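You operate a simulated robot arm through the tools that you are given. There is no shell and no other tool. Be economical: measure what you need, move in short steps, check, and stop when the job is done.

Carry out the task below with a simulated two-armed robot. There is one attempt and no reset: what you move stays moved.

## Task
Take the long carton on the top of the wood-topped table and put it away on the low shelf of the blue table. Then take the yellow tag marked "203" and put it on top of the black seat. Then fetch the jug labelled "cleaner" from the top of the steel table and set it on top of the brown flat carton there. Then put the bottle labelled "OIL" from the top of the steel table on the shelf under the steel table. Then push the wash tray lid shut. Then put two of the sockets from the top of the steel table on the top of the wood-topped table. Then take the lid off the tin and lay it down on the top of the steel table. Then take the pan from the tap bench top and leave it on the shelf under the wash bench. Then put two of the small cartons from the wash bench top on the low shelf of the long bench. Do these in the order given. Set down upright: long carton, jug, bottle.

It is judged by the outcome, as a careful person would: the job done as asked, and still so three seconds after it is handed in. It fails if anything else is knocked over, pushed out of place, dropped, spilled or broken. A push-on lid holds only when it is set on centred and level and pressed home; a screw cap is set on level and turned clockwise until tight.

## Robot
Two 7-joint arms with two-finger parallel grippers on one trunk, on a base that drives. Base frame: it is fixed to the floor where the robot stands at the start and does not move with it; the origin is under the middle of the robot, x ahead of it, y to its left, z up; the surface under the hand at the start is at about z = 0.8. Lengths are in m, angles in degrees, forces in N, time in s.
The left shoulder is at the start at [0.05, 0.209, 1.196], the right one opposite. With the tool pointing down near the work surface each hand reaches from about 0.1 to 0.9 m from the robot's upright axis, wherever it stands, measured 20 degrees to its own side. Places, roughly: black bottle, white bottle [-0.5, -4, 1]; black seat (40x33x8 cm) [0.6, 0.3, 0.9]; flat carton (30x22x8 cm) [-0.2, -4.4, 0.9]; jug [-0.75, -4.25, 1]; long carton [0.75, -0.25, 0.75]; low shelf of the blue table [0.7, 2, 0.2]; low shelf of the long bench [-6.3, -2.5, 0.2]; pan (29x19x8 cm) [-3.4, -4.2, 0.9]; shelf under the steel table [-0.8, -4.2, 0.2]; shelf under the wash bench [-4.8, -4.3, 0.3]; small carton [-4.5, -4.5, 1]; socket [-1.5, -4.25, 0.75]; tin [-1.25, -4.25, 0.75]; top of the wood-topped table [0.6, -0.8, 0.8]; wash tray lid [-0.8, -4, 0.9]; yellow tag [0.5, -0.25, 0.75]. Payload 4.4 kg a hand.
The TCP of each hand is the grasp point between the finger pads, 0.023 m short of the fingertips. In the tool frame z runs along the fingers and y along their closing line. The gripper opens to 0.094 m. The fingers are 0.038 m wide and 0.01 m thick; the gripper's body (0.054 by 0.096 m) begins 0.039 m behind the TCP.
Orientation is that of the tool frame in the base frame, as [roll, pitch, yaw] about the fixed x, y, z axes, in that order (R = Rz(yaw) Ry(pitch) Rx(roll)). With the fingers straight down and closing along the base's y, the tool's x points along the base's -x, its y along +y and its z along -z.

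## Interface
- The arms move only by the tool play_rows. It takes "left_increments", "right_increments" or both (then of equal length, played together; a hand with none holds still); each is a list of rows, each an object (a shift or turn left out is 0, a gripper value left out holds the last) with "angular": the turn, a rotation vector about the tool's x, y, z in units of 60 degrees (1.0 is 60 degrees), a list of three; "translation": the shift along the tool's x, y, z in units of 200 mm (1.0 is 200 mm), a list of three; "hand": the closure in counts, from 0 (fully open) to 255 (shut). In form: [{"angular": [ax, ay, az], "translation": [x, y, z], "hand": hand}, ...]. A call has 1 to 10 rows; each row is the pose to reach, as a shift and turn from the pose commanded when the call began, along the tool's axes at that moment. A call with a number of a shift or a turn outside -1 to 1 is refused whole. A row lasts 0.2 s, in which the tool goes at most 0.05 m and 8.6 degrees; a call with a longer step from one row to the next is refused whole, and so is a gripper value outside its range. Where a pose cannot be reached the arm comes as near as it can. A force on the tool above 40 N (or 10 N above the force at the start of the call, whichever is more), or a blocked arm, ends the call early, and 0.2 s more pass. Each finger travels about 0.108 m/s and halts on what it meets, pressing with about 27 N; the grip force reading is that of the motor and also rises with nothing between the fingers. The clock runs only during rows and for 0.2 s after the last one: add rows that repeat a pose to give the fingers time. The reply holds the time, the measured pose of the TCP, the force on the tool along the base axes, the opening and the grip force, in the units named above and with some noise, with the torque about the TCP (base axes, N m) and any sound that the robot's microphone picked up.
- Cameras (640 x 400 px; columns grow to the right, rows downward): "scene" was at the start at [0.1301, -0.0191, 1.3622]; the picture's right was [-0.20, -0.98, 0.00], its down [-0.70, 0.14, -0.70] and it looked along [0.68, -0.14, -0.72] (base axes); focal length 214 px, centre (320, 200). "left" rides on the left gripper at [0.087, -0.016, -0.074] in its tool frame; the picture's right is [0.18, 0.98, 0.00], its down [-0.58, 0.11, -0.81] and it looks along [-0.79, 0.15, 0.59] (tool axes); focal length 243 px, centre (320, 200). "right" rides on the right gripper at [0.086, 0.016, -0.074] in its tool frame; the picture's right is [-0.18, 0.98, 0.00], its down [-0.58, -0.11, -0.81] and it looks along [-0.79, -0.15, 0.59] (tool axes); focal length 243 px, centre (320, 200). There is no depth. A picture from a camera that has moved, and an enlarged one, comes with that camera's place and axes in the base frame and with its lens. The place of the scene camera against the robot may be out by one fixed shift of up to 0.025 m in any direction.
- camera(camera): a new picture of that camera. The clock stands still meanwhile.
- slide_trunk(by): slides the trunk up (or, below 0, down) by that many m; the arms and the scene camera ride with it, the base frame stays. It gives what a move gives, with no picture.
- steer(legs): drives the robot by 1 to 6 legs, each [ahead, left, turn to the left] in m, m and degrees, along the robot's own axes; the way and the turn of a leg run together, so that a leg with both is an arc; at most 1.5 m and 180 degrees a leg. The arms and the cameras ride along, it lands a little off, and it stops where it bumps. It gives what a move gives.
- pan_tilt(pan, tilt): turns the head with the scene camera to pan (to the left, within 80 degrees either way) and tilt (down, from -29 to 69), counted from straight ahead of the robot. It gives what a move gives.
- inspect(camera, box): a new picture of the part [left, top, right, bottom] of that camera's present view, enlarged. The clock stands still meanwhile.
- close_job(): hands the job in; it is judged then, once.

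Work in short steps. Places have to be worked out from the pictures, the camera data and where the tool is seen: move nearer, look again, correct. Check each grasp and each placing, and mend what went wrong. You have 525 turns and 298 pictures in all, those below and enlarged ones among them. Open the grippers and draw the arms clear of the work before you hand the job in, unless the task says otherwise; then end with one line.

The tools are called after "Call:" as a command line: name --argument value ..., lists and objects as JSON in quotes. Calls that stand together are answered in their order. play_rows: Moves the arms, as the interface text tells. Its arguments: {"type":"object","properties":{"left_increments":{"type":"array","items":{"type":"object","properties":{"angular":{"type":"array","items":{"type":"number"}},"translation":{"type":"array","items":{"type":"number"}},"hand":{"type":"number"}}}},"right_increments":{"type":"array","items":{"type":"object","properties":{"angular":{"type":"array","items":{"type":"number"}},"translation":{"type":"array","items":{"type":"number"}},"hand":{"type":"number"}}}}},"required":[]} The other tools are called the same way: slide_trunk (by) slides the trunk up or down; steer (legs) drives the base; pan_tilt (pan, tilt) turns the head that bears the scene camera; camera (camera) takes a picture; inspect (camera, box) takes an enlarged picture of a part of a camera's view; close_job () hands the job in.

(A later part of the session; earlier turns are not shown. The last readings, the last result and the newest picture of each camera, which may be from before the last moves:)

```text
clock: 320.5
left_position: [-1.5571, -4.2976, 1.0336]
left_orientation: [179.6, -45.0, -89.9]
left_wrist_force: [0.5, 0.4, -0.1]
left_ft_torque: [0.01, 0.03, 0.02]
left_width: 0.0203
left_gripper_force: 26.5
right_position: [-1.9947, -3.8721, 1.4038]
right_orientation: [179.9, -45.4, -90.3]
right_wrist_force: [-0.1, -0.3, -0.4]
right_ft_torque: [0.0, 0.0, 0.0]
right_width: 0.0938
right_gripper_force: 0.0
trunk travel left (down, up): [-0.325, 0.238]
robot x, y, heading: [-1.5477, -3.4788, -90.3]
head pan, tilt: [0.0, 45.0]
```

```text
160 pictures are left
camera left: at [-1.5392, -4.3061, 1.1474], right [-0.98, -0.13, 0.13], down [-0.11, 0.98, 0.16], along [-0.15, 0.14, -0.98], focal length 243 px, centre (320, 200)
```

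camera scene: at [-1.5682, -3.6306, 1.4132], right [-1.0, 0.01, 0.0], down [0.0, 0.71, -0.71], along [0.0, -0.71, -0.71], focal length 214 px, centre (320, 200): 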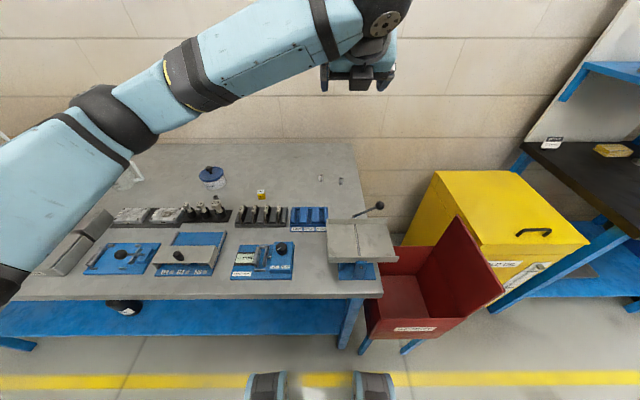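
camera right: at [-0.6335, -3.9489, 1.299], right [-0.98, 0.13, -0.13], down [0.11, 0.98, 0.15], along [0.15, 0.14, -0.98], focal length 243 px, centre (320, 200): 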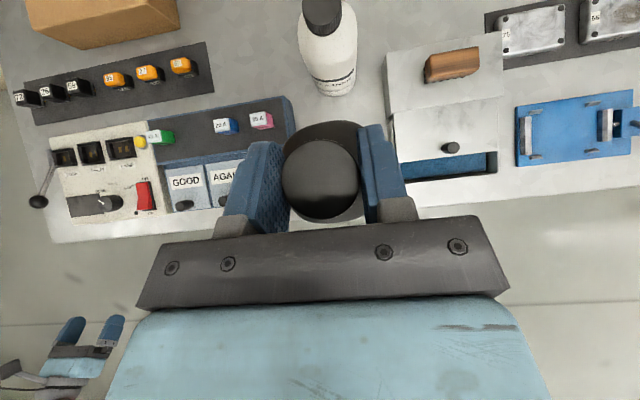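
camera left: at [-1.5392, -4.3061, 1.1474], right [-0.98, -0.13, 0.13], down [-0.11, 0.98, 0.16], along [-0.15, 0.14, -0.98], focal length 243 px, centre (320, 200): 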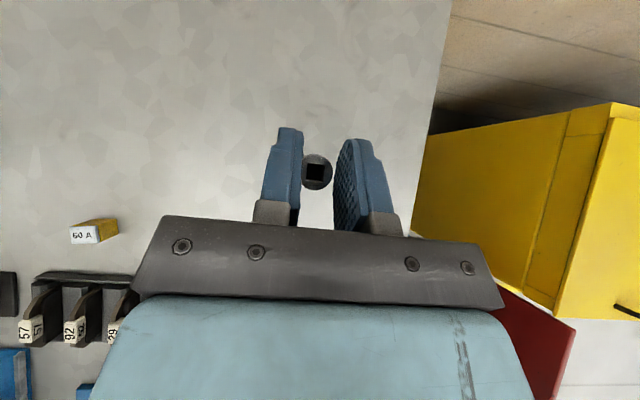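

Socket "13" is held. I'll retract the left hand, then shift the base left so the right hand can take "12".

Call:
play_rows --left_increments '[{"translation": [0.1, 0, -0.2], "hand": 255}, {"translation": [0.15, 0, -0.4], "hand": 255}, {"translation": [0.15, 0, -0.6], "hand": 255}, {"translation": [0.15, 0, -0.8], "hand": 255}, {"translation": [0.1, 0, -1.0], "hand": 255}]'

Call:
play_rows --left_increments '[{"translation": [-0.05, 0, -0.2], "hand": 255}, {"translation": [-0.1, 0, -0.4], "hand": 255}, {"translation": [-0.15, 0, -0.6], "hand": 255}]'

Call:
steer --legs '[[0.02, 0.42, 0]]'

Call:
camera --camera "right"

Call:
camera --camera "left"

```text
clock: 321.7
left_position: [-1.5555, -4.1696, 1.1902]
left_orientation: [179.7, -45.0, -89.8]
left_wrist_force: [0.5, -0.5, -0.6]
left_ft_torque: [0.01, -0.01, -0.02]
left_width: 0.0201
left_gripper_force: 27.7
right_position: [-1.9943, -3.871, 1.4045]
right_orientation: [-180.0, -45.5, -90.4]
right_wrist_force: [-0.4, 0.1, 0.0]
right_ft_torque: [-0.04, -0.01, -0.02]
right_width: 0.0939
right_gripper_force: 0.1
trunk travel left (down, up): [-0.325, 0.238]
robot x, y, heading: [-1.5486, -3.4763, -90.5]
head pan, tilt: [0.0, 45.0]
```

```text
clock: 322.5
left_position: [-1.5549, -4.064, 1.2537]
left_orientation: [179.8, -45.0, -89.9]
left_wrist_force: [0.0, -0.3, -1.4]
left_ft_torque: [-0.02, 0.01, -0.01]
left_width: 0.02
left_gripper_force: 26.7
right_position: [-1.9941, -3.8719, 1.4038]
right_orientation: [180.0, -45.3, -90.3]
right_wrist_force: [-0.4, -0.6, 0.1]
right_ft_torque: [0.01, -0.01, -0.02]
right_width: 0.0938
right_gripper_force: 0.0
trunk travel left (down, up): [-0.325, 0.238]
robot x, y, heading: [-1.5516, -3.4787, -90.4]
head pan, tilt: [0.0, 45.0]
```

```text
clock: 326.7
left_position: [-1.1418, -4.0889, 1.2526]
left_orientation: [179.8, -45.0, -90.2]
left_wrist_force: [0.4, -1.2, -1.2]
left_ft_torque: [-0.01, 0.0, -0.01]
left_width: 0.0202
left_gripper_force: 27.0
right_position: [-1.5803, -3.8941, 1.4044]
right_orientation: [180.0, -45.3, -90.5]
right_wrist_force: [-0.1, 0.2, 0.0]
right_ft_torque: [0.01, -0.02, -0.03]
right_width: 0.094
right_gripper_force: 0.0
trunk travel left (down, up): [-0.325, 0.238]
robot x, y, heading: [-1.1342, -3.5027, -91.0]
head pan, tilt: [0.0, 45.0]
```

```text
159 pictures are left
camera right: at [-1.5967, -3.9022, 1.5182], right [-0.98, 0.14, -0.13], down [0.12, 0.98, 0.15], along [0.15, 0.13, -0.98], focal length 243 px, centre (320, 200)
```

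right: 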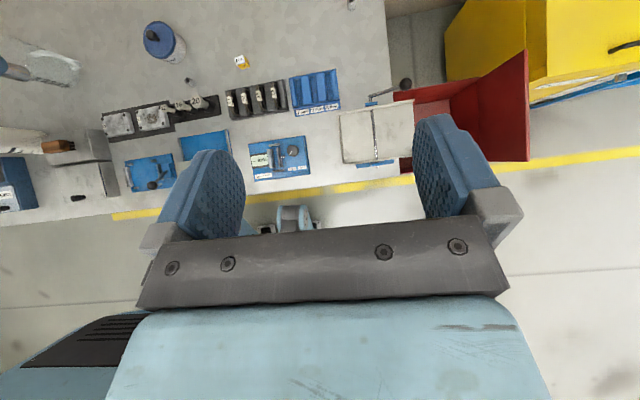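

```text
158 pictures are left
camera left: at [-1.1249, -4.0975, 1.3664], right [-0.98, -0.12, 0.13], down [-0.1, 0.98, 0.16], along [-0.15, 0.14, -0.98], focal length 243 px, centre (320, 200)
```

left: 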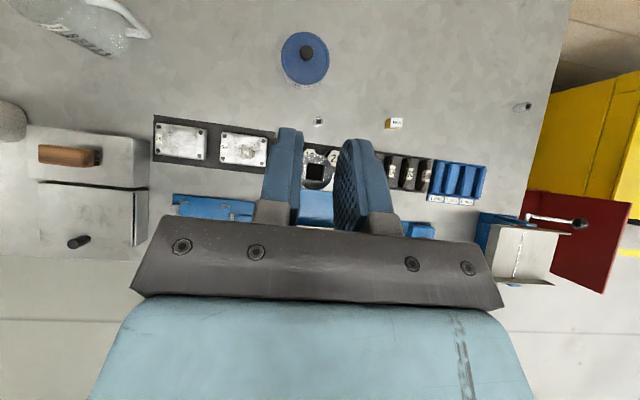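

Call:
play_rows --right_increments '[{"translation": [-0.03, 0.03, 0.18], "hand": 0}, {"translation": [-0.06, 0.06, 0.36], "hand": 0}, {"translation": [-0.09, 0.09, 0.54], "hand": 0}, {"translation": [-0.12, 0.12, 0.72], "hand": 0}, {"translation": [-0.15, 0.15, 0.9], "hand": 0}]'

Call:
play_rows --right_increments '[{"translation": [-0.03, 0.03, 0.18], "hand": 60}, {"translation": [-0.06, 0.06, 0.36], "hand": 60}, {"translation": [-0.09, 0.09, 0.54], "hand": 60}, {"translation": [-0.12, 0.09, 0.72], "hand": 60}, {"translation": [-0.15, 0.09, 0.9], "hand": 60}]'

Call:
camera --camera "right"

```text
clock: 327.9
left_position: [-1.1414, -4.0892, 1.2523]
left_orientation: [179.8, -44.8, -90.1]
left_wrist_force: [0.5, -1.1, -1.5]
left_ft_torque: [0.03, -0.03, 0.0]
left_width: 0.0203
left_gripper_force: 27.3
right_position: [-1.6094, -4.0008, 1.2554]
right_orientation: [-180.0, -45.3, -90.6]
right_wrist_force: [-0.2, 0.5, 0.1]
right_ft_torque: [0.02, 0.02, 0.0]
right_width: 0.0944
right_gripper_force: 0.1
trunk travel left (down, up): [-0.325, 0.238]
robot x, y, heading: [-1.1321, -3.4991, -90.6]
head pan, tilt: [0.0, 45.0]
```

```text
clock: 329.1
left_position: [-1.142, -4.0908, 1.2519]
left_orientation: [179.8, -44.9, -90.1]
left_wrist_force: [-0.1, -0.4, -0.6]
left_ft_torque: [0.0, -0.02, 0.02]
left_width: 0.0203
left_gripper_force: 27.4
right_position: [-1.6285, -4.1109, 1.1075]
right_orientation: [180.0, -45.3, -90.6]
right_wrist_force: [-0.3, -0.7, 0.7]
right_ft_torque: [0.0, -0.04, -0.02]
right_width: 0.0717
right_gripper_force: 0.2
trunk travel left (down, up): [-0.325, 0.238]
robot x, y, heading: [-1.1324, -3.5052, -90.8]
head pan, tilt: [0.0, 45.0]
```

```text
157 pictures are left
camera right: at [-1.6463, -4.1189, 1.2214], right [-0.98, 0.14, -0.13], down [0.12, 0.98, 0.15], along [0.15, 0.14, -0.98], focal length 243 px, centre (320, 200)
```

right: 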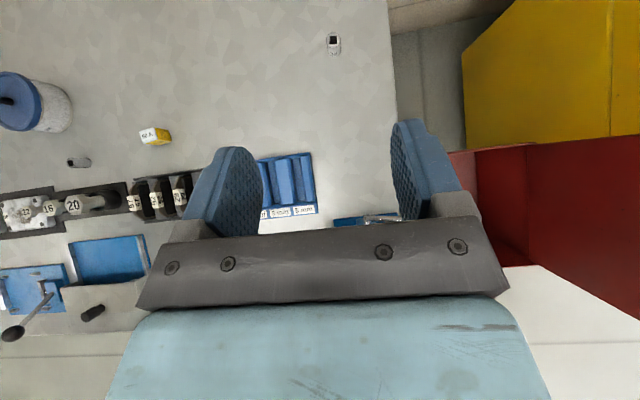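

Call:
play_rows --right_increments '[{"translation": [-0.06, 0.02, 0.18], "hand": 60}, {"translation": [-0.12, 0.048, 0.36], "hand": 60}, {"translation": [-0.186, 0.048, 0.54], "hand": 100}, {"translation": [-0.186, 0.048, 0.72], "hand": 130}, {"translation": [-0.186, 0.048, 0.9], "hand": 130}]'

Call:
camera --camera "right"

```text
clock: 330.3
left_position: [-1.1418, -4.0904, 1.2512]
left_orientation: [179.8, -44.9, -90.2]
left_wrist_force: [0.1, -0.9, -0.7]
left_ft_torque: [-0.01, 0.0, -0.01]
left_width: 0.0203
left_gripper_force: 26.8
right_position: [-1.6408, -4.2108, 0.955]
right_orientation: [-179.9, -45.2, -90.6]
right_wrist_force: [0.4, -0.3, -0.9]
right_ft_torque: [-0.02, -0.01, -0.04]
right_width: 0.0461
right_gripper_force: 0.1
trunk travel left (down, up): [-0.325, 0.238]
robot x, y, heading: [-1.1346, -3.502, -90.7]
head pan, tilt: [0.0, 45.0]
```

```text
156 pictures are left
camera right: at [-1.6578, -4.2188, 1.0684], right [-0.98, 0.14, -0.13], down [0.12, 0.98, 0.15], along [0.15, 0.14, -0.98], focal length 243 px, centre (320, 200)
```

right: 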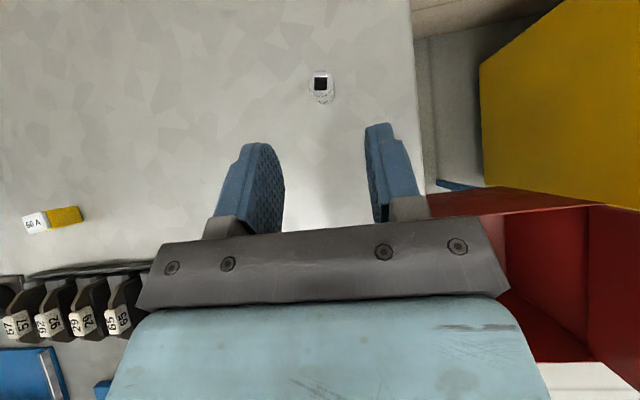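

Call:
play_rows --right_increments '[{"translation": [0.014, 0.005, 0.15], "hand": 130}, {"translation": [0.014, 0.005, 0.3], "hand": 130}, {"translation": [0.014, 0.005, 0.4], "hand": 130}, {"translation": [0.014, 0.005, 0.46], "hand": 130}]'

Call:
camera --camera "right"

```text
clock: 331.3
left_position: [-1.1402, -4.0894, 1.2524]
left_orientation: [179.8, -44.9, -90.1]
left_wrist_force: [-0.1, -0.1, -0.6]
left_ft_torque: [0.02, -0.01, 0.01]
left_width: 0.0201
left_gripper_force: 27.2
right_position: [-1.6424, -4.2386, 0.9379]
right_orientation: [180.0, -45.3, -90.5]
right_wrist_force: [-0.2, -0.9, -0.9]
right_ft_torque: [0.01, 0.02, 0.03]
right_width: 0.0462
right_gripper_force: 0.0
right hand out of reach, approached as far as the arm can: row 1, 2, 3, 4
trunk travel left (down, up): [-0.325, 0.238]
robot x, y, heading: [-1.1364, -3.5044, -90.7]
head pan, tilt: [0.0, 45.0]
```

```text
155 pictures are left
camera right: at [-1.6588, -4.2459, 1.0512], right [-0.98, 0.14, -0.13], down [0.12, 0.98, 0.15], along [0.15, 0.14, -0.98], focal length 243 px, centre (320, 200)
```

right: 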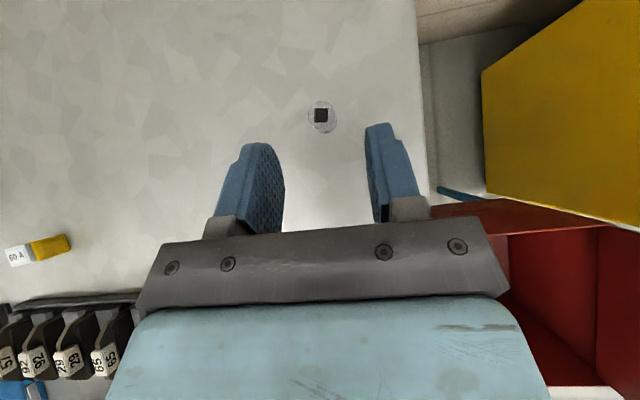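

The limit again, but trunk and base can make up the rest: forward 0.04 m, then trunk down 0.045 m.

Call:
steer --legs '[[0.038, 0, 0]]'

Call:
camera --camera "right"

```text
clock: 332.1
left_position: [-1.1427, -4.1263, 1.2534]
left_orientation: [179.7, -45.0, -90.2]
left_wrist_force: [0.6, -0.8, -0.8]
left_ft_torque: [0.03, -0.02, -0.03]
left_width: 0.0203
left_gripper_force: 27.4
right_position: [-1.6429, -4.2739, 0.9371]
right_orientation: [-180.0, -45.4, -90.5]
right_wrist_force: [-0.1, 0.7, 0.0]
right_ft_torque: [-0.01, -0.01, -0.03]
right_width: 0.0461
right_gripper_force: 0.0
trunk travel left (down, up): [-0.325, 0.238]
robot x, y, heading: [-1.1363, -3.5453, -90.5]
head pan, tilt: [0.0, 45.0]
```

```text
154 pictures are left
camera right: at [-1.6597, -4.283, 1.0518], right [-0.98, 0.14, -0.13], down [0.12, 0.98, 0.15], along [0.15, 0.13, -0.98], focal length 243 px, centre (320, 200)
```

right: 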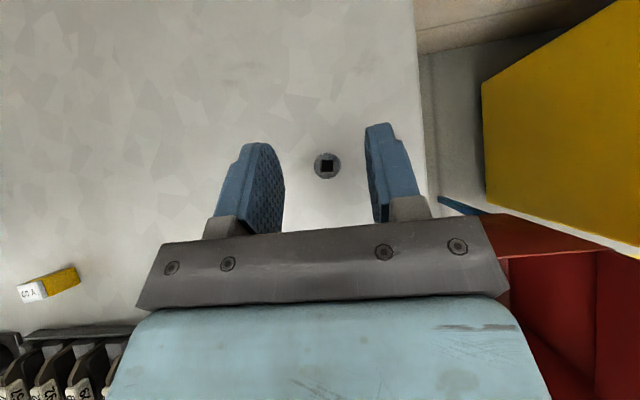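

Call:
steer --legs '[[0.006, 0, 0]]'

Call:
slide_trunk --by -0.045

Call:
camera --camera "right"

```text
clock: 332.9
left_position: [-1.1422, -4.132, 1.2536]
left_orientation: [179.8, -45.0, -90.2]
left_wrist_force: [0.1, 0.2, -0.3]
left_ft_torque: [0.0, 0.03, -0.02]
left_width: 0.0203
left_gripper_force: 26.9
right_position: [-1.6435, -4.2807, 0.9384]
right_orientation: [-180.0, -45.4, -90.6]
right_wrist_force: [-0.6, 0.2, 0.6]
right_ft_torque: [0.03, -0.01, 0.01]
right_width: 0.046
right_gripper_force: 0.1
trunk travel left (down, up): [-0.325, 0.238]
robot x, y, heading: [-1.1368, -3.5454, -90.6]
head pan, tilt: [0.0, 45.0]
```

```text
clock: 333.7
left_position: [-1.1425, -4.1331, 1.2085]
left_orientation: [179.7, -45.0, -90.3]
left_wrist_force: [-0.8, -0.1, -1.3]
left_ft_torque: [-0.01, 0.0, 0.0]
left_width: 0.0205
left_gripper_force: 26.9
right_position: [-1.6433, -4.2809, 0.8932]
right_orientation: [180.0, -45.4, -90.6]
right_wrist_force: [-0.4, 0.3, 0.2]
right_ft_torque: [0.0, -0.01, 0.01]
right_width: 0.046
right_gripper_force: 0.2
trunk travel left (down, up): [-0.28, 0.283]
robot x, y, heading: [-1.1342, -3.5476, -91.0]
head pan, tilt: [0.0, 45.0]
```

```text
153 pictures are left
camera right: at [-1.66, -4.2888, 1.0068], right [-0.98, 0.14, -0.13], down [0.12, 0.98, 0.15], along [0.15, 0.13, -0.98], focal length 243 px, centre (320, 200)
```

right: 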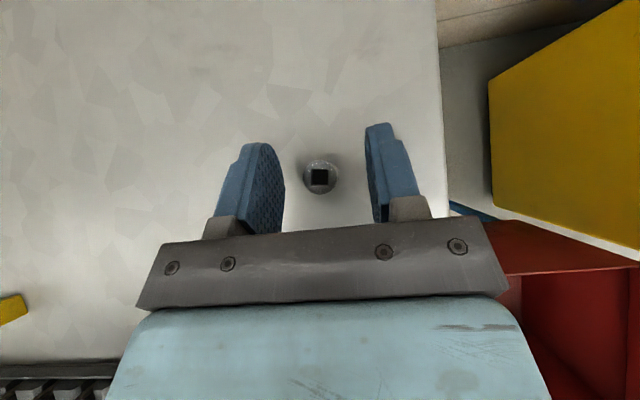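

Well aligned. Close on it, then raise with the trunk.

Call:
play_rows --right_increments '[{"hand": 200}, {"hand": 255}, {"hand": 255}, {"hand": 255}]'

Call:
slide_trunk --by 0.1

Call:
camera --camera "right"

```text
clock: 334.7
left_position: [-1.142, -4.1322, 1.2087]
left_orientation: [179.8, -45.1, -90.2]
left_wrist_force: [-0.9, 0.7, -1.4]
left_ft_torque: [0.01, 0.01, 0.04]
left_width: 0.0202
left_gripper_force: 27.1
right_position: [-1.6436, -4.281, 0.8935]
right_orientation: [-179.9, -45.3, -90.5]
right_wrist_force: [-0.9, 0.3, -0.2]
right_ft_torque: [0.03, -0.02, 0.02]
right_width: 0.0186
right_gripper_force: 27.0
trunk travel left (down, up): [-0.28, 0.283]
robot x, y, heading: [-1.136, -3.5445, -90.4]
head pan, tilt: [0.0, 45.0]
```

```text
clock: 336.1
left_position: [-1.1433, -4.1346, 1.308]
left_orientation: [179.8, -45.0, -90.2]
left_wrist_force: [0.9, -0.1, -0.8]
left_ft_torque: [0.03, -0.02, -0.01]
left_width: 0.0201
left_gripper_force: 26.8
right_position: [-1.6433, -4.281, 0.9915]
right_orientation: [180.0, -45.3, -90.6]
right_wrist_force: [-0.4, 0.5, 0.1]
right_ft_torque: [-0.01, 0.0, 0.02]
right_width: 0.0184
right_gripper_force: 27.0
trunk travel left (down, up): [-0.38, 0.183]
robot x, y, heading: [-1.1337, -3.5461, -90.7]
head pan, tilt: [0.0, 45.0]
```

```text
152 pictures are left
camera right: at [-1.6602, -4.2894, 1.106], right [-0.98, 0.14, -0.13], down [0.12, 0.98, 0.15], along [0.15, 0.14, -0.98], focal length 243 px, centre (320, 200)
```

right: 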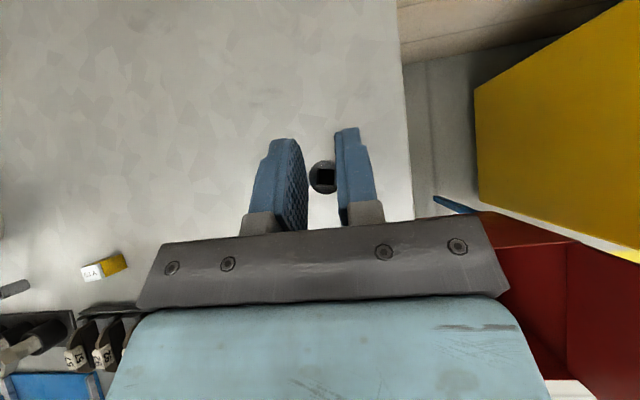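

Both sockets are held. I'll raise the right hand, back away, turn and drive to the wood-topped table.

Call:
play_rows --right_increments '[{"translation": [0.1, 0, -0.12], "hand": 255}, {"translation": [0.2, 0, -0.26], "hand": 255}, {"translation": [0.3, -0.05, -0.42], "hand": 255}, {"translation": [0.35, -0.1, -0.58], "hand": 255}, {"translation": [0.35, -0.15, -0.75], "hand": 255}]' --left_increments '[{"hand": 255}, {"hand": 255}, {"hand": 255}, {"hand": 255}, {"hand": 255}]'

Call:
steer --legs '[[-0.75, 0, 0], [0, 0, 90], [0.95, 0, 0], [0, 1.5, 0], [0, 0.45, 0]]'

Call:
camera --camera "scene"

```text
clock: 337.3
left_position: [-1.1428, -4.1309, 1.3085]
left_orientation: [179.7, -45.2, -90.2]
left_wrist_force: [0.6, 0.3, -0.5]
left_ft_torque: [0.04, -0.01, 0.0]
left_width: 0.0204
left_gripper_force: 26.9
right_position: [-1.611, -4.2217, 1.1489]
right_orientation: [179.9, -45.5, -90.5]
right_wrist_force: [0.0, 0.3, -0.6]
right_ft_torque: [0.01, 0.03, -0.02]
right_width: 0.0186
right_gripper_force: 26.6
trunk travel left (down, up): [-0.38, 0.183]
robot x, y, heading: [-1.1302, -3.5454, -90.5]
head pan, tilt: [0.0, 45.0]
```

```text
clock: 366.7
left_position: [0.4249, -0.854, 1.3077]
left_orientation: [179.8, -45.0, 0.2]
left_wrist_force: [0.5, -0.4, 0.2]
left_ft_torque: [-0.03, 0.01, -0.02]
left_width: 0.02
left_gripper_force: 27.5
right_position: [0.5176, -1.3227, 1.1475]
right_orientation: [-180.0, -45.3, -0.2]
right_wrist_force: [-0.1, -0.5, 0.1]
right_ft_torque: [0.0, -0.01, -0.06]
right_width: 0.0182
right_gripper_force: 26.8
trunk travel left (down, up): [-0.38, 0.183]
robot x, y, heading: [-0.1657, -0.8513, -0.5]
head pan, tilt: [0.0, 45.0]
```

```text
151 pictures are left
camera scene: at [-0.03, -0.8545, 1.4682], right [0.0, -1.0, 0.0], down [-0.71, 0.0, -0.71], along [0.71, 0.0, -0.71], focal length 214 px, centre (320, 200)
```

scene: 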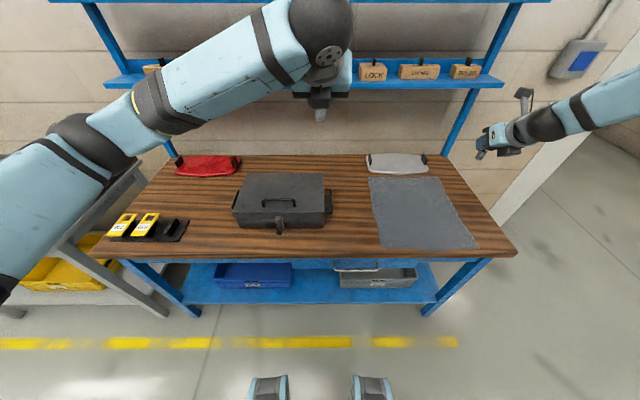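

I'll shift left so the right hand is over the free strip between toolbox and grey mat (y≈−0.99) and the left hand is over the free area left of the toolbox.

Call:
steer --legs '[[0, 0.33, 0]]'

Call:
slide_trunk --by -0.2

Call:
camera --camera "right"

Call:
camera --camera "left"

```text
clock: 370.1
left_position: [0.4265, -0.5264, 1.3075]
left_orientation: [179.8, -45.0, 0.4]
left_wrist_force: [0.0, 0.1, -0.7]
left_ft_torque: [0.0, 0.01, -0.01]
left_width: 0.02
left_gripper_force: 26.7
right_position: [0.5207, -0.9945, 1.1476]
right_orientation: [179.9, -45.4, -0.1]
right_wrist_force: [-0.3, -0.2, -0.3]
right_ft_torque: [0.01, -0.03, -0.01]
right_width: 0.0184
right_gripper_force: 27.1
trunk travel left (down, up): [-0.38, 0.183]
robot x, y, heading: [-0.1579, -0.5196, -0.2]
head pan, tilt: [0.0, 45.0]
```

```text
clock: 372.3
left_position: [0.4257, -0.5255, 1.109]
left_orientation: [179.8, -45.0, 0.3]
left_wrist_force: [0.3, 0.0, 0.1]
left_ft_torque: [0.02, -0.02, 0.02]
left_width: 0.0203
left_gripper_force: 27.7
right_position: [0.5198, -0.9946, 0.9468]
right_orientation: [180.0, -45.4, -0.1]
right_wrist_force: [-0.5, -0.6, -0.2]
right_ft_torque: [-0.01, 0.0, 0.04]
right_width: 0.018
right_gripper_force: 27.5
trunk travel left (down, up): [-0.18, 0.383]
robot x, y, heading: [-0.1598, -0.5188, -0.2]
head pan, tilt: [0.0, 45.0]
```

```text
150 pictures are left
camera right: at [0.5277, -1.0119, 1.0614], right [-0.13, -0.98, -0.13], down [-0.98, 0.11, 0.15], along [-0.14, 0.15, -0.98], focal length 243 px, centre (320, 200)
```

right: 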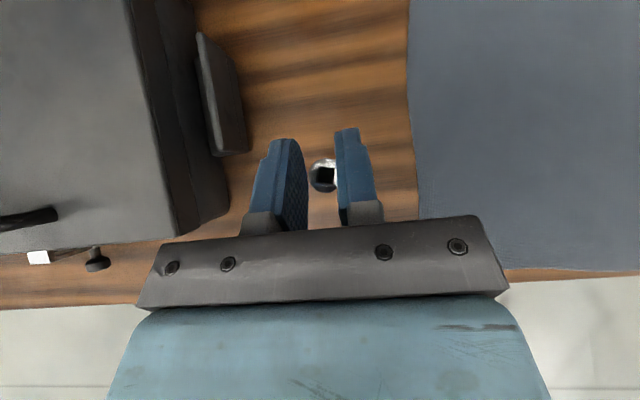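

```text
149 pictures are left
camera left: at [0.4346, -0.5093, 1.2218], right [0.13, -0.98, 0.13], down [-0.98, -0.11, 0.16], along [-0.14, -0.15, -0.98], focal length 243 px, centre (320, 200)
```

left: 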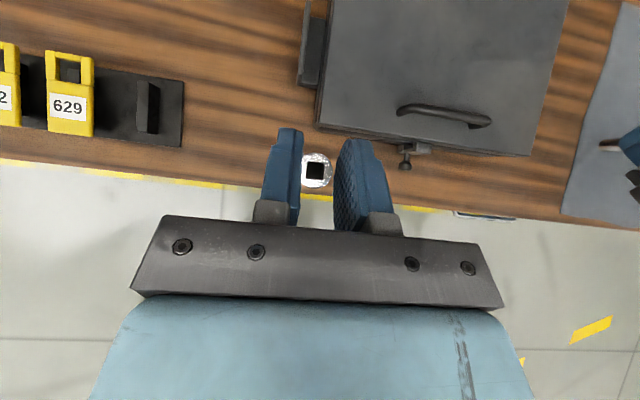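

Right socket is over bare wood between the toolbox latch and the mat. Lower the right hand.

Call:
play_rows --right_increments '[{"translation": [-0.12, 0, 0.12], "hand": 255}, {"translation": [-0.24, 0, 0.24], "hand": 255}, {"translation": [-0.34, 0, 0.34], "hand": 255}]' --left_increments '[{"hand": 255}, {"hand": 255}, {"hand": 255}]'

```text
clock: 373.1
left_position: [0.4252, -0.527, 1.1081]
left_orientation: [179.8, -44.9, 0.3]
left_wrist_force: [-0.5, 0.3, 0.4]
left_ft_torque: [0.01, 0.01, 0.01]
left_width: 0.0201
left_gripper_force: 26.9
right_position: [0.5225, -0.9953, 0.8523]
right_orientation: [180.0, -45.5, -0.2]
right_wrist_force: [1.0, -0.3, 2.3]
right_ft_torque: [0.01, -0.05, 0.02]
right_width: 0.0185
right_gripper_force: 26.8
trunk travel left (down, up): [-0.18, 0.383]
robot x, y, heading: [-0.163, -0.521, -0.5]
head pan, tilt: [0.0, 45.0]
```

Call:
play_rows --right_increments '[{"translation": [-0.01, 0, 0.01], "hand": 255}, {"translation": [-0.02, 0, 0.02], "hand": 255}]'

Call:
camera --camera "right"

```text
clock: 373.7
left_position: [0.4237, -0.5253, 1.1105]
left_orientation: [179.6, -45.1, 0.3]
left_wrist_force: [0.9, 0.7, -0.3]
left_ft_torque: [0.02, 0.0, -0.01]
left_width: 0.0202
left_gripper_force: 27.0
right_position: [0.5219, -0.9951, 0.8501]
right_orientation: [179.9, -45.7, -0.1]
right_wrist_force: [1.6, -4.3, 23.2]
right_ft_torque: [-0.16, -0.13, -0.05]
right_width: 0.0191
right_gripper_force: 27.0
trunk travel left (down, up): [-0.18, 0.383]
robot x, y, heading: [-0.1581, -0.5255, 0.1]
head pan, tilt: [0.0, 45.0]
```

```text
148 pictures are left
camera right: at [0.5277, -1.0117, 0.9639], right [-0.13, -0.98, -0.13], down [-0.98, 0.11, 0.15], along [-0.13, 0.15, -0.98], focal length 243 px, centre (320, 200)
```

right: 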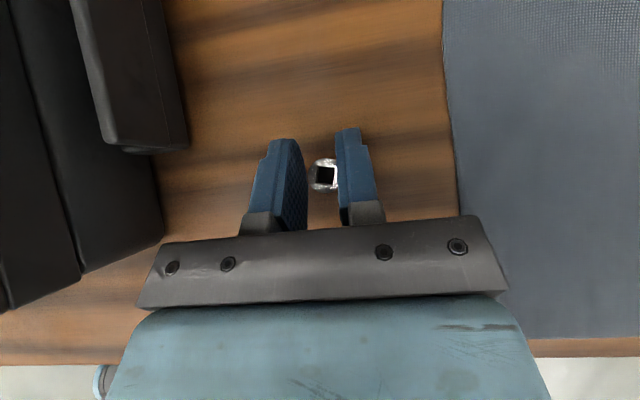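

Touchdown. Ease, open a little, and back off.

Call:
play_rows --right_increments '[{"translation": [0.018, 0, -0.018], "hand": 255}, {"translation": [0.018, 0, -0.018], "hand": 190}, {"translation": [0.018, 0, -0.018], "hand": 130}, {"translation": [0.018, 0, -0.018], "hand": 130}, {"translation": [0.018, 0, -0.15], "hand": 130}, {"translation": [0.018, 0, -0.35], "hand": 130}, {"translation": [0.05, 0, -0.55], "hand": 130}, {"translation": [0.15, 0, -0.75], "hand": 130}]' --left_increments '[{"hand": 255}, {"hand": 255}, {"hand": 255}, {"hand": 255}, {"hand": 255}, {"hand": 255}, {"hand": 255}, {"hand": 255}]'

Call:
camera --camera "right"

```text
clock: 375.5
left_position: [0.4239, -0.5248, 1.1088]
left_orientation: [179.7, -45.1, 0.4]
left_wrist_force: [-0.3, 0.6, -0.4]
left_ft_torque: [-0.03, -0.03, 0.0]
left_width: 0.0205
left_gripper_force: 27.5
right_position: [0.4342, -0.9941, 0.9739]
right_orientation: [-179.9, -45.4, -0.1]
right_wrist_force: [-0.5, 1.0, 0.5]
right_ft_torque: [-0.01, 0.02, -0.03]
right_width: 0.046
right_gripper_force: 0.0
trunk travel left (down, up): [-0.18, 0.383]
robot x, y, heading: [-0.1581, -0.5242, -0.2]
head pan, tilt: [0.0, 45.0]
```

```text
147 pictures are left
camera right: at [0.4419, -1.0105, 1.0878], right [-0.13, -0.98, -0.13], down [-0.98, 0.11, 0.15], along [-0.13, 0.15, -0.98], focal length 243 px, centre (320, 200)
```

right: 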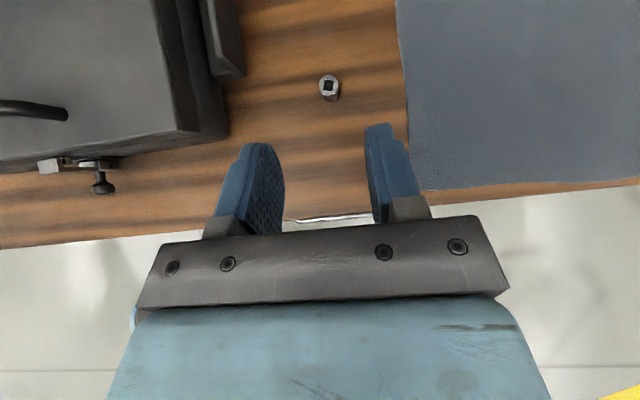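

"12" stands on the wood. Now the left hand: over the free area left of the toolbox.

Call:
play_rows --left_increments '[{"translation": [0, -0.2, 0], "hand": 255}, {"translation": [0, -0.4, 0], "hand": 255}, {"translation": [0, -0.575, 0.1], "hand": 255}, {"translation": [0, -0.575, 0.3], "hand": 255}, {"translation": [-0.03, -0.575, 0.5], "hand": 255}, {"translation": [-0.06, -0.575, 0.7], "hand": 255}, {"translation": [-0.06, -0.575, 0.9], "hand": 255}]'

Call:
camera --camera "left"

```text
clock: 377.1
left_position: [0.5456, -0.4108, 0.9715]
left_orientation: [179.7, -45.0, 0.2]
left_wrist_force: [-0.2, -0.5, -1.0]
left_ft_torque: [-0.02, 0.01, -0.02]
left_width: 0.02
left_gripper_force: 27.0
right_position: [0.436, -0.9946, 0.9715]
right_orientation: [179.9, -45.4, -0.1]
right_wrist_force: [1.2, 0.0, -1.3]
right_ft_torque: [0.0, -0.01, -0.01]
right_width: 0.046
right_gripper_force: 0.2
trunk travel left (down, up): [-0.18, 0.383]
robot x, y, heading: [-0.1632, -0.5226, 0.0]
head pan, tilt: [0.0, 45.0]
```

```text
146 pictures are left
camera left: at [0.554, -0.3952, 1.0848], right [0.13, -0.98, 0.13], down [-0.98, -0.11, 0.16], along [-0.14, -0.15, -0.98], focal length 243 px, centre (320, 200)
```

left: 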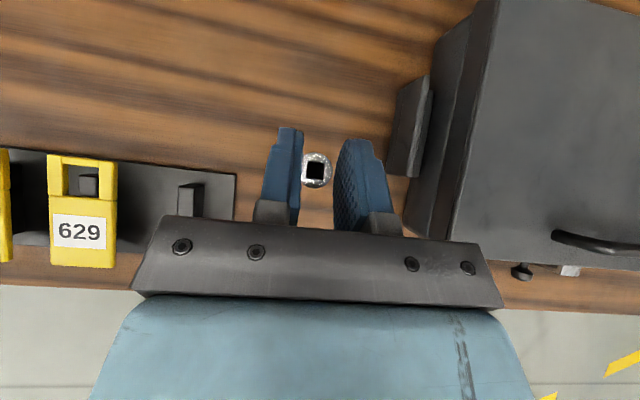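

Call:
play_rows --left_increments '[{"translation": [0.1, -0.09, 0.1], "hand": 255}, {"translation": [0.2, -0.175, 0.2], "hand": 255}, {"translation": [0.2, -0.175, 0.3], "hand": 255}, {"translation": [0.1, -0.175, 0.4], "hand": 255}, {"translation": [0.02, -0.175, 0.51], "hand": 255}]'

Call:
play_rows --left_increments '[{"translation": [-0.05, 0, 0.05], "hand": 255}, {"translation": [-0.1, 0, 0.1], "hand": 255}, {"translation": [-0.13, 0, 0.13], "hand": 255}]'

Call:
camera --camera "left"

```text
clock: 378.3
left_position: [0.6191, -0.3761, 0.9021]
left_orientation: [179.8, -45.0, 0.3]
left_wrist_force: [0.6, 0.1, 0.3]
left_ft_torque: [0.01, 0.02, 0.02]
left_width: 0.02
left_gripper_force: 26.8
right_position: [0.4375, -0.9945, 0.9722]
right_orientation: [179.9, -45.3, 0.0]
right_wrist_force: [0.2, 0.5, -0.3]
right_ft_torque: [0.0, -0.02, -0.01]
right_width: 0.0459
right_gripper_force: 0.0
trunk travel left (down, up): [-0.18, 0.383]
robot x, y, heading: [-0.1581, -0.5207, -0.2]
head pan, tilt: [0.0, 45.0]
```

```text
clock: 379.1
left_position: [0.6194, -0.3763, 0.8659]
left_orientation: [179.7, -45.0, 0.3]
left_wrist_force: [-0.2, 0.7, 0.2]
left_ft_torque: [-0.01, 0.02, 0.02]
left_width: 0.02
left_gripper_force: 27.0
right_position: [0.437, -0.9943, 0.9731]
right_orientation: [-180.0, -45.4, -0.1]
right_wrist_force: [0.2, -0.2, 0.0]
right_ft_torque: [-0.01, 0.0, 0.02]
right_width: 0.0461
right_gripper_force: 0.1
trunk travel left (down, up): [-0.18, 0.383]
robot x, y, heading: [-0.1583, -0.524, 0.0]
head pan, tilt: [0.0, 45.0]
```

```text
145 pictures are left
camera left: at [0.6281, -0.3596, 0.9792], right [0.13, -0.98, 0.13], down [-0.98, -0.11, 0.16], along [-0.14, -0.15, -0.98], focal length 243 px, centre (320, 200)
```

left: 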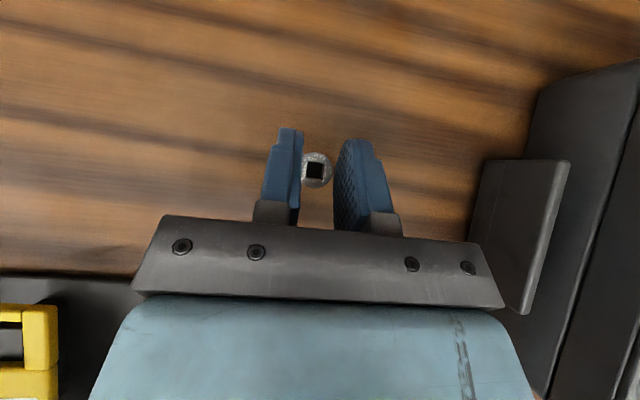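

Call:
play_rows --left_increments '[{"translation": [-0.025, 0, 0.025], "hand": 255}, {"translation": [-0.045, 0, 0.045], "hand": 255}, {"translation": [-0.06, 0, 0.06], "hand": 255}, {"translation": [-0.07, 0, 0.07], "hand": 255}]'

```text
clock: 380.1
left_position: [0.618, -0.377, 0.8518]
left_orientation: [179.6, -45.4, 0.4]
left_wrist_force: [3.3, 2.1, 23.1]
left_ft_torque: [0.07, -0.23, 0.01]
left_width: 0.02
left_gripper_force: 26.8
right_position: [0.4354, -0.9958, 0.9741]
right_orientation: [-180.0, -45.6, -0.1]
right_wrist_force: [-1.2, -0.9, -0.6]
right_ft_torque: [0.0, 0.01, 0.0]
right_width: 0.0463
right_gripper_force: 0.0
trunk travel left (down, up): [-0.18, 0.383]
robot x, y, heading: [-0.1596, -0.5214, -0.3]
head pan, tilt: [0.0, 45.0]
```

Touchdown; release and back off.

Call:
play_rows --left_increments '[{"translation": [0.02, 0, -0.02], "hand": 255}, {"translation": [0.02, 0, -0.02], "hand": 190}, {"translation": [0.02, 0, -0.02], "hand": 120}, {"translation": [0.02, 0, -0.02], "hand": 120}, {"translation": [0.02, 0, -0.15], "hand": 120}, {"translation": [0.02, 0, -0.35], "hand": 120}, {"translation": [0.1, 0, -0.55], "hand": 120}, {"translation": [0.2, 0, -0.75], "hand": 120}]'

Call:
camera --camera "left"

Call:
camera --camera "scene"

```text
clock: 381.9
left_position: [0.5397, -0.3748, 0.9792]
left_orientation: [179.9, -45.0, 0.3]
left_wrist_force: [0.8, -0.2, -0.3]
left_ft_torque: [0.01, -0.03, -0.02]
left_width: 0.0497
left_gripper_force: 0.0
right_position: [0.4363, -0.9954, 0.9716]
right_orientation: [179.9, -45.4, -0.1]
right_wrist_force: [0.0, 1.1, -0.4]
right_ft_torque: [0.0, 0.0, 0.0]
right_width: 0.0458
right_gripper_force: 0.0
trunk travel left (down, up): [-0.18, 0.383]
robot x, y, heading: [-0.1609, -0.5221, -0.2]
head pan, tilt: [0.0, 45.0]
```

```text
144 pictures are left
camera left: at [0.5489, -0.358, 1.0927], right [0.13, -0.98, 0.13], down [-0.98, -0.11, 0.16], along [-0.14, -0.15, -0.98], focal length 243 px, centre (320, 200)
```

left: 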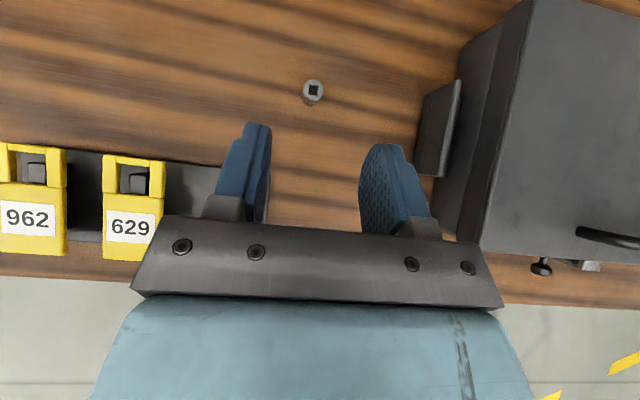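

```text
143 pictures are left
camera scene: at [-0.0295, -0.5271, 1.2683], right [0.0, -1.0, 0.0], down [-0.71, 0.0, -0.71], along [0.71, 0.0, -0.71], focal length 214 px, centre (320, 200)
```

scene: 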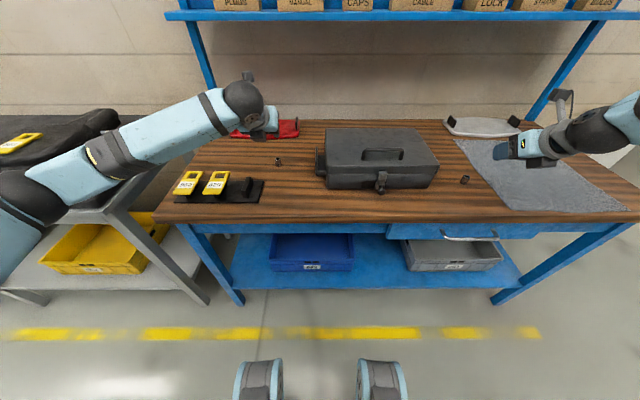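

Both sockets stand on the wood-topped table. Next the tin lid: raise arms and trunk, and drive back to the steel table.

Call:
play_rows --left_increments '[{"translation": [0.1, 0, -0.12], "hand": 0}, {"translation": [0.2, 0, -0.26], "hand": 0}, {"translation": [0.3, 0, -0.4], "hand": 0}, {"translation": [0.4, 0, -0.55], "hand": 0}, {"translation": [0.5, 0, -0.7], "hand": 0}]' --right_increments '[{"translation": [0.1, 0, -0.12], "hand": 0}, {"translation": [0.2, 0, -0.24], "hand": 0}, {"translation": [0.3, 0, -0.36], "hand": 0}, {"translation": [0.4, 0, -0.5], "hand": 0}, {"translation": [0.5, 0, -0.6], "hand": 0}]'

Call:
slide_trunk --by 0.15

Call:
steer --legs '[[-0.1, 0, 0], [0, -1.5, 0], [0, -0.7, 0], [-0.9, 0, 0], [0, 0, -90], [0.5, 0, 0]]'

Call:
camera --camera "scene"

```text
clock: 383.1
left_position: [0.5117, -0.3775, 1.1519]
left_orientation: [180.0, -45.1, 0.2]
left_wrist_force: [0.4, -0.4, -0.4]
left_ft_torque: [0.01, 0.0, 0.04]
left_width: 0.0942
left_gripper_force: 0.1
right_position: [0.4187, -0.9965, 1.1281]
right_orientation: [-179.8, -45.3, -0.3]
right_wrist_force: [0.7, -0.7, -0.6]
right_ft_torque: [0.01, 0.04, 0.02]
right_width: 0.0942
right_gripper_force: 0.0
trunk travel left (down, up): [-0.18, 0.383]
robot x, y, heading: [-0.1635, -0.5252, 0.1]
head pan, tilt: [0.0, 45.0]
```

```text
clock: 384.9
left_position: [0.5132, -0.3749, 1.2992]
left_orientation: [179.8, -45.0, 0.3]
left_wrist_force: [0.1, -0.4, -0.1]
left_ft_torque: [-0.02, 0.02, 0.01]
left_width: 0.0939
left_gripper_force: 0.0
right_position: [0.4215, -0.9948, 1.2768]
right_orientation: [-180.0, -45.4, -0.1]
right_wrist_force: [-0.4, -0.2, -0.4]
right_ft_torque: [0.0, -0.04, -0.01]
right_width: 0.0938
right_gripper_force: 0.1
trunk travel left (down, up): [-0.33, 0.233]
robot x, y, heading: [-0.1602, -0.5198, 0.1]
head pan, tilt: [0.0, 45.0]
```

```text
clock: 415.8
left_position: [-1.0224, -3.8889, 1.3016]
left_orientation: [179.8, -45.0, -89.5]
left_wrist_force: [0.5, -0.1, 0.0]
left_ft_torque: [0.0, 0.03, 0.03]
left_width: 0.0941
left_gripper_force: 0.0
right_position: [-1.6413, -3.8, 1.278]
right_orientation: [180.0, -45.3, -89.7]
right_wrist_force: [-0.3, -0.4, 0.2]
right_ft_torque: [0.01, 0.01, 0.02]
right_width: 0.094
right_gripper_force: 0.1
trunk travel left (down, up): [-0.33, 0.233]
robot x, y, heading: [-1.1722, -3.213, -89.8]
head pan, tilt: [0.0, 45.0]
```

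```text
142 pictures are left
camera scene: at [-1.189, -3.3681, 1.4182], right [-1.0, 0.0, 0.0], down [0.0, 0.71, -0.71], along [0.0, -0.71, -0.71], focal length 214 px, centre (320, 200)
```

scene: 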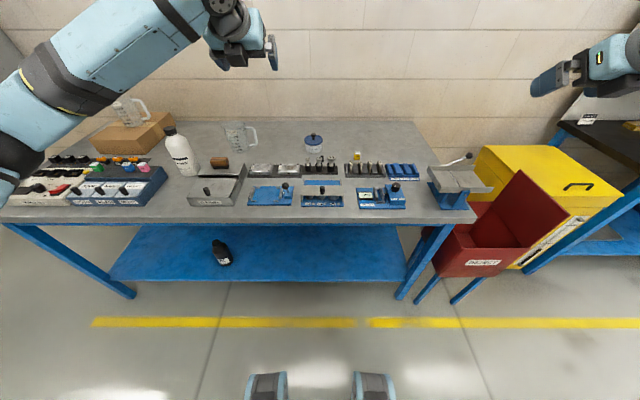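

I'll drive closer and reduce the left hand's tilt to 25° for gripping the lid knob; tin is at about (−1.136, −4.266).

Call:
steer --legs '[[0.28, 0, 0]]'

Call:
play_rows --left_increments '[{"angular": [0, -0.1, 0], "translation": [-0.02, 0.1, -0.02], "hand": 0}, {"angular": [0, -0.2, 0], "translation": [-0.04, 0.25, -0.04], "hand": 0}, {"angular": [0, -0.3, 0], "translation": [-0.06, 0.4, -0.06], "hand": 0}, {"angular": [0, -0.333, 0], "translation": [-0.07, 0.5, -0.07], "hand": 0}, {"angular": [0, -0.333, 0], "translation": [-0.07, 0.57, -0.07], "hand": 0}]'

Call:
camera --camera "left"

Call:
inspect --camera "scene" --box '[250, 100, 410, 200]'

```text
clock: 417.7
left_position: [-1.021, -4.1692, 1.3004]
left_orientation: [179.8, -45.0, -89.4]
left_wrist_force: [-0.3, 0.0, -0.1]
left_ft_torque: [-0.03, 0.0, -0.02]
left_width: 0.0938
left_gripper_force: 0.0
right_position: [-1.6406, -4.0832, 1.2769]
right_orientation: [-180.0, -45.4, -89.7]
right_wrist_force: [-1.4, 0.5, -0.2]
right_ft_torque: [0.01, -0.02, 0.01]
right_width: 0.0941
right_gripper_force: 0.1
trunk travel left (down, up): [-0.33, 0.233]
robot x, y, heading: [-1.1679, -3.4994, -89.8]
head pan, tilt: [0.0, 45.0]
```

```text
clock: 418.9
left_position: [-1.137, -4.1512, 1.3004]
left_orientation: [179.9, -25.0, -89.4]
left_wrist_force: [-0.4, 0.0, -0.4]
left_ft_torque: [0.02, -0.02, 0.01]
left_width: 0.0941
left_gripper_force: 0.0
right_position: [-1.6407, -4.0827, 1.2774]
right_orientation: [-180.0, -45.4, -89.8]
right_wrist_force: [0.6, -0.7, -0.5]
right_ft_torque: [0.02, 0.0, 0.02]
right_width: 0.0942
right_gripper_force: 0.0
trunk travel left (down, up): [-0.33, 0.233]
robot x, y, heading: [-1.1736, -3.499, -89.7]
head pan, tilt: [0.0, 45.0]
```

```text
141 pictures are left
camera left: at [-1.1188, -4.1982, 1.404], right [-0.98, -0.18, 0.08], down [-0.12, 0.87, 0.49], along [-0.15, 0.47, -0.87], focal length 243 px, centre (320, 200)
```

left: 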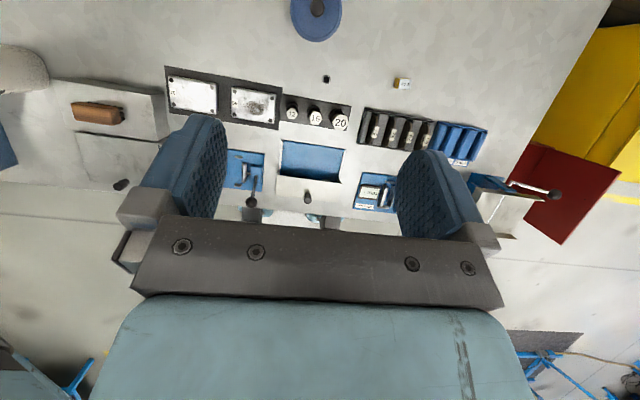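

```text
4.00 times, centred on (330, 150) of scene
camera zoom: at [-1.1887, -3.6502, 1.4182], right [-1.0, 0.0, 0.0], down [0.0, 0.71, -0.71], along [0.0, -0.71, -0.71], focal length 858 px, centre (280, 400)
```

zoom: 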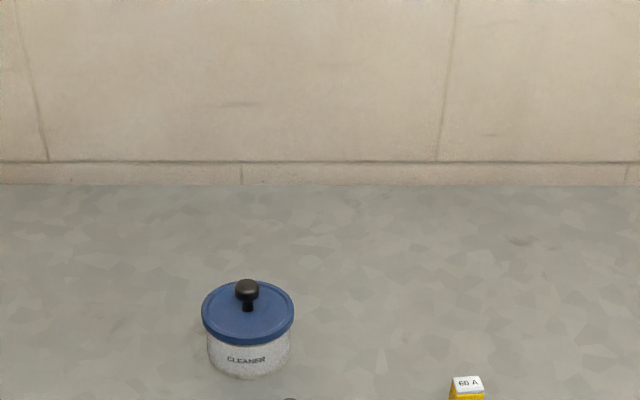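

Call:
play_rows --left_increments '[{"translation": [-0.01, -0.01, 0.17], "hand": 60}, {"translation": [-0.02, -0.01, 0.34], "hand": 60}, {"translation": [-0.03, -0.01, 0.51], "hand": 60}, {"translation": [-0.04, -0.01, 0.68], "hand": 60}, {"translation": [-0.05, -0.01, 0.85], "hand": 60}, {"translation": [-0.06, -0.01, 1.0], "hand": 60}]'

Call:
play_rows --left_increments '[{"translation": [0, 0, 0.17], "hand": 100}, {"translation": [-0.01, 0, 0.34], "hand": 100}, {"translation": [-0.016, 0, 0.5], "hand": 100}]'

Call:
camera --camera "left"

Call:
inspect --camera "scene" --box '[250, 100, 410, 200]'

```text
clock: 420.3
left_position: [-1.1322, -4.2254, 1.1149]
left_orientation: [179.8, -25.1, -89.5]
left_wrist_force: [0.2, -0.2, 0.2]
left_ft_torque: [0.0, 0.01, 0.02]
left_width: 0.072
left_gripper_force: 0.0
right_position: [-1.641, -4.083, 1.2768]
right_orientation: [180.0, -45.3, -89.9]
right_wrist_force: [-0.2, -0.3, -0.1]
right_ft_torque: [-0.01, 0.0, 0.01]
right_width: 0.094
right_gripper_force: 0.0
trunk travel left (down, up): [-0.33, 0.233]
robot x, y, heading: [-1.1717, -3.4959, -89.8]
head pan, tilt: [0.0, 45.0]
```

```text
clock: 421.1
left_position: [-1.1329, -4.2649, 1.0218]
left_orientation: [179.7, -25.0, -89.5]
left_wrist_force: [-0.6, -0.8, 0.3]
left_ft_torque: [-0.04, 0.04, 0.0]
left_width: 0.0571
left_gripper_force: 0.0
right_position: [-1.6407, -4.0832, 1.2776]
right_orientation: [-180.0, -45.3, -89.7]
right_wrist_force: [-0.1, -0.6, 0.3]
right_ft_torque: [0.0, 0.01, -0.04]
right_width: 0.094
right_gripper_force: 0.0
trunk travel left (down, up): [-0.33, 0.233]
robot x, y, heading: [-1.1699, -3.5007, -89.9]
head pan, tilt: [0.0, 45.0]
```

```text
139 pictures are left
camera left: at [-1.1158, -4.3119, 1.1256], right [-0.98, -0.17, 0.08], down [-0.11, 0.87, 0.49], along [-0.15, 0.47, -0.87], focal length 243 px, centre (320, 200)
```

left: 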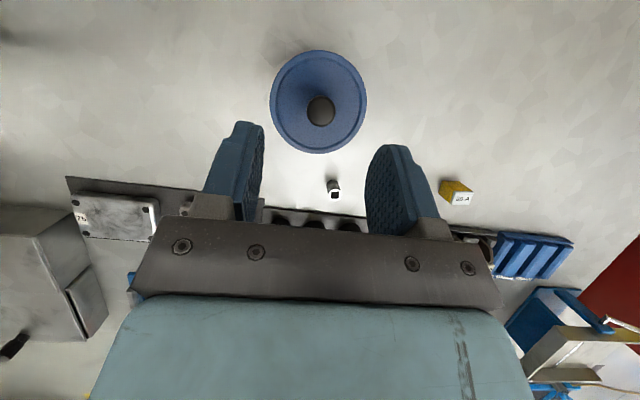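

```text
4.00 times, centred on (330, 150) of scene
camera zoom: at [-1.1883, -3.6507, 1.4182], right [-1.0, 0.0, 0.0], down [0.0, 0.71, -0.71], along [0.0, -0.71, -0.71], focal length 858 px, centre (280, 400)
```

zoom: 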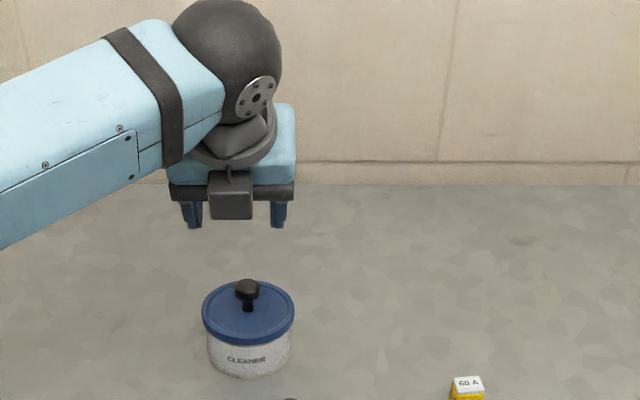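

Call:
play_rows --left_increments '[{"translation": [-0.02, 0, 0.12], "hand": 120}, {"translation": [-0.04, 0, 0.24], "hand": 120}, {"translation": [-0.065, 0, 0.34], "hand": 120}]'

Call:
camera --camera "left"

Call:
inspect --camera "scene" --box '[270, 130, 370, 200]'

```text
clock: 421.9
left_position: [-1.1325, -4.2812, 0.9557]
left_orientation: [179.8, -24.9, -89.5]
left_wrist_force: [-0.1, 0.5, -0.3]
left_ft_torque: [-0.01, 0.04, 0.01]
left_width: 0.0497
left_gripper_force: 0.0
right_position: [-1.6405, -4.0823, 1.2771]
right_orientation: [179.9, -45.4, -89.8]
right_wrist_force: [-0.1, -0.3, -0.4]
right_ft_torque: [-0.02, -0.01, -0.01]
right_width: 0.0941
right_gripper_force: 0.0
trunk travel left (down, up): [-0.33, 0.233]
robot x, y, heading: [-1.1717, -3.5008, -89.9]
head pan, tilt: [0.0, 45.0]
```

```text
137 pictures are left
camera left: at [-1.1157, -4.3281, 1.0594], right [-0.98, -0.17, 0.08], down [-0.11, 0.87, 0.48], along [-0.16, 0.47, -0.87], focal length 243 px, centre (320, 200)
```

left: 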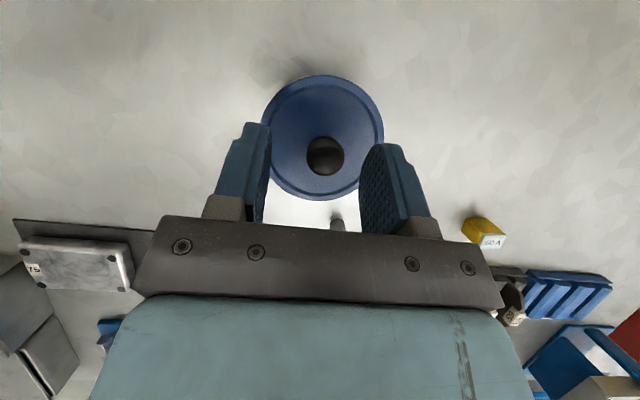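

```text
5.71 times, centred on (320, 165) of scene
camera zoom: at [-1.1883, -3.6503, 1.4182], right [-1.0, 0.0, 0.0], down [0.0, 0.71, -0.71], along [0.0, -0.71, -0.71], focal length 1226 px, centre (320, 400)
```

zoom: 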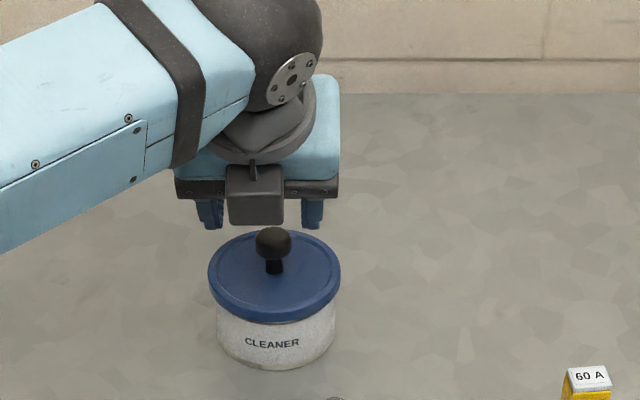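

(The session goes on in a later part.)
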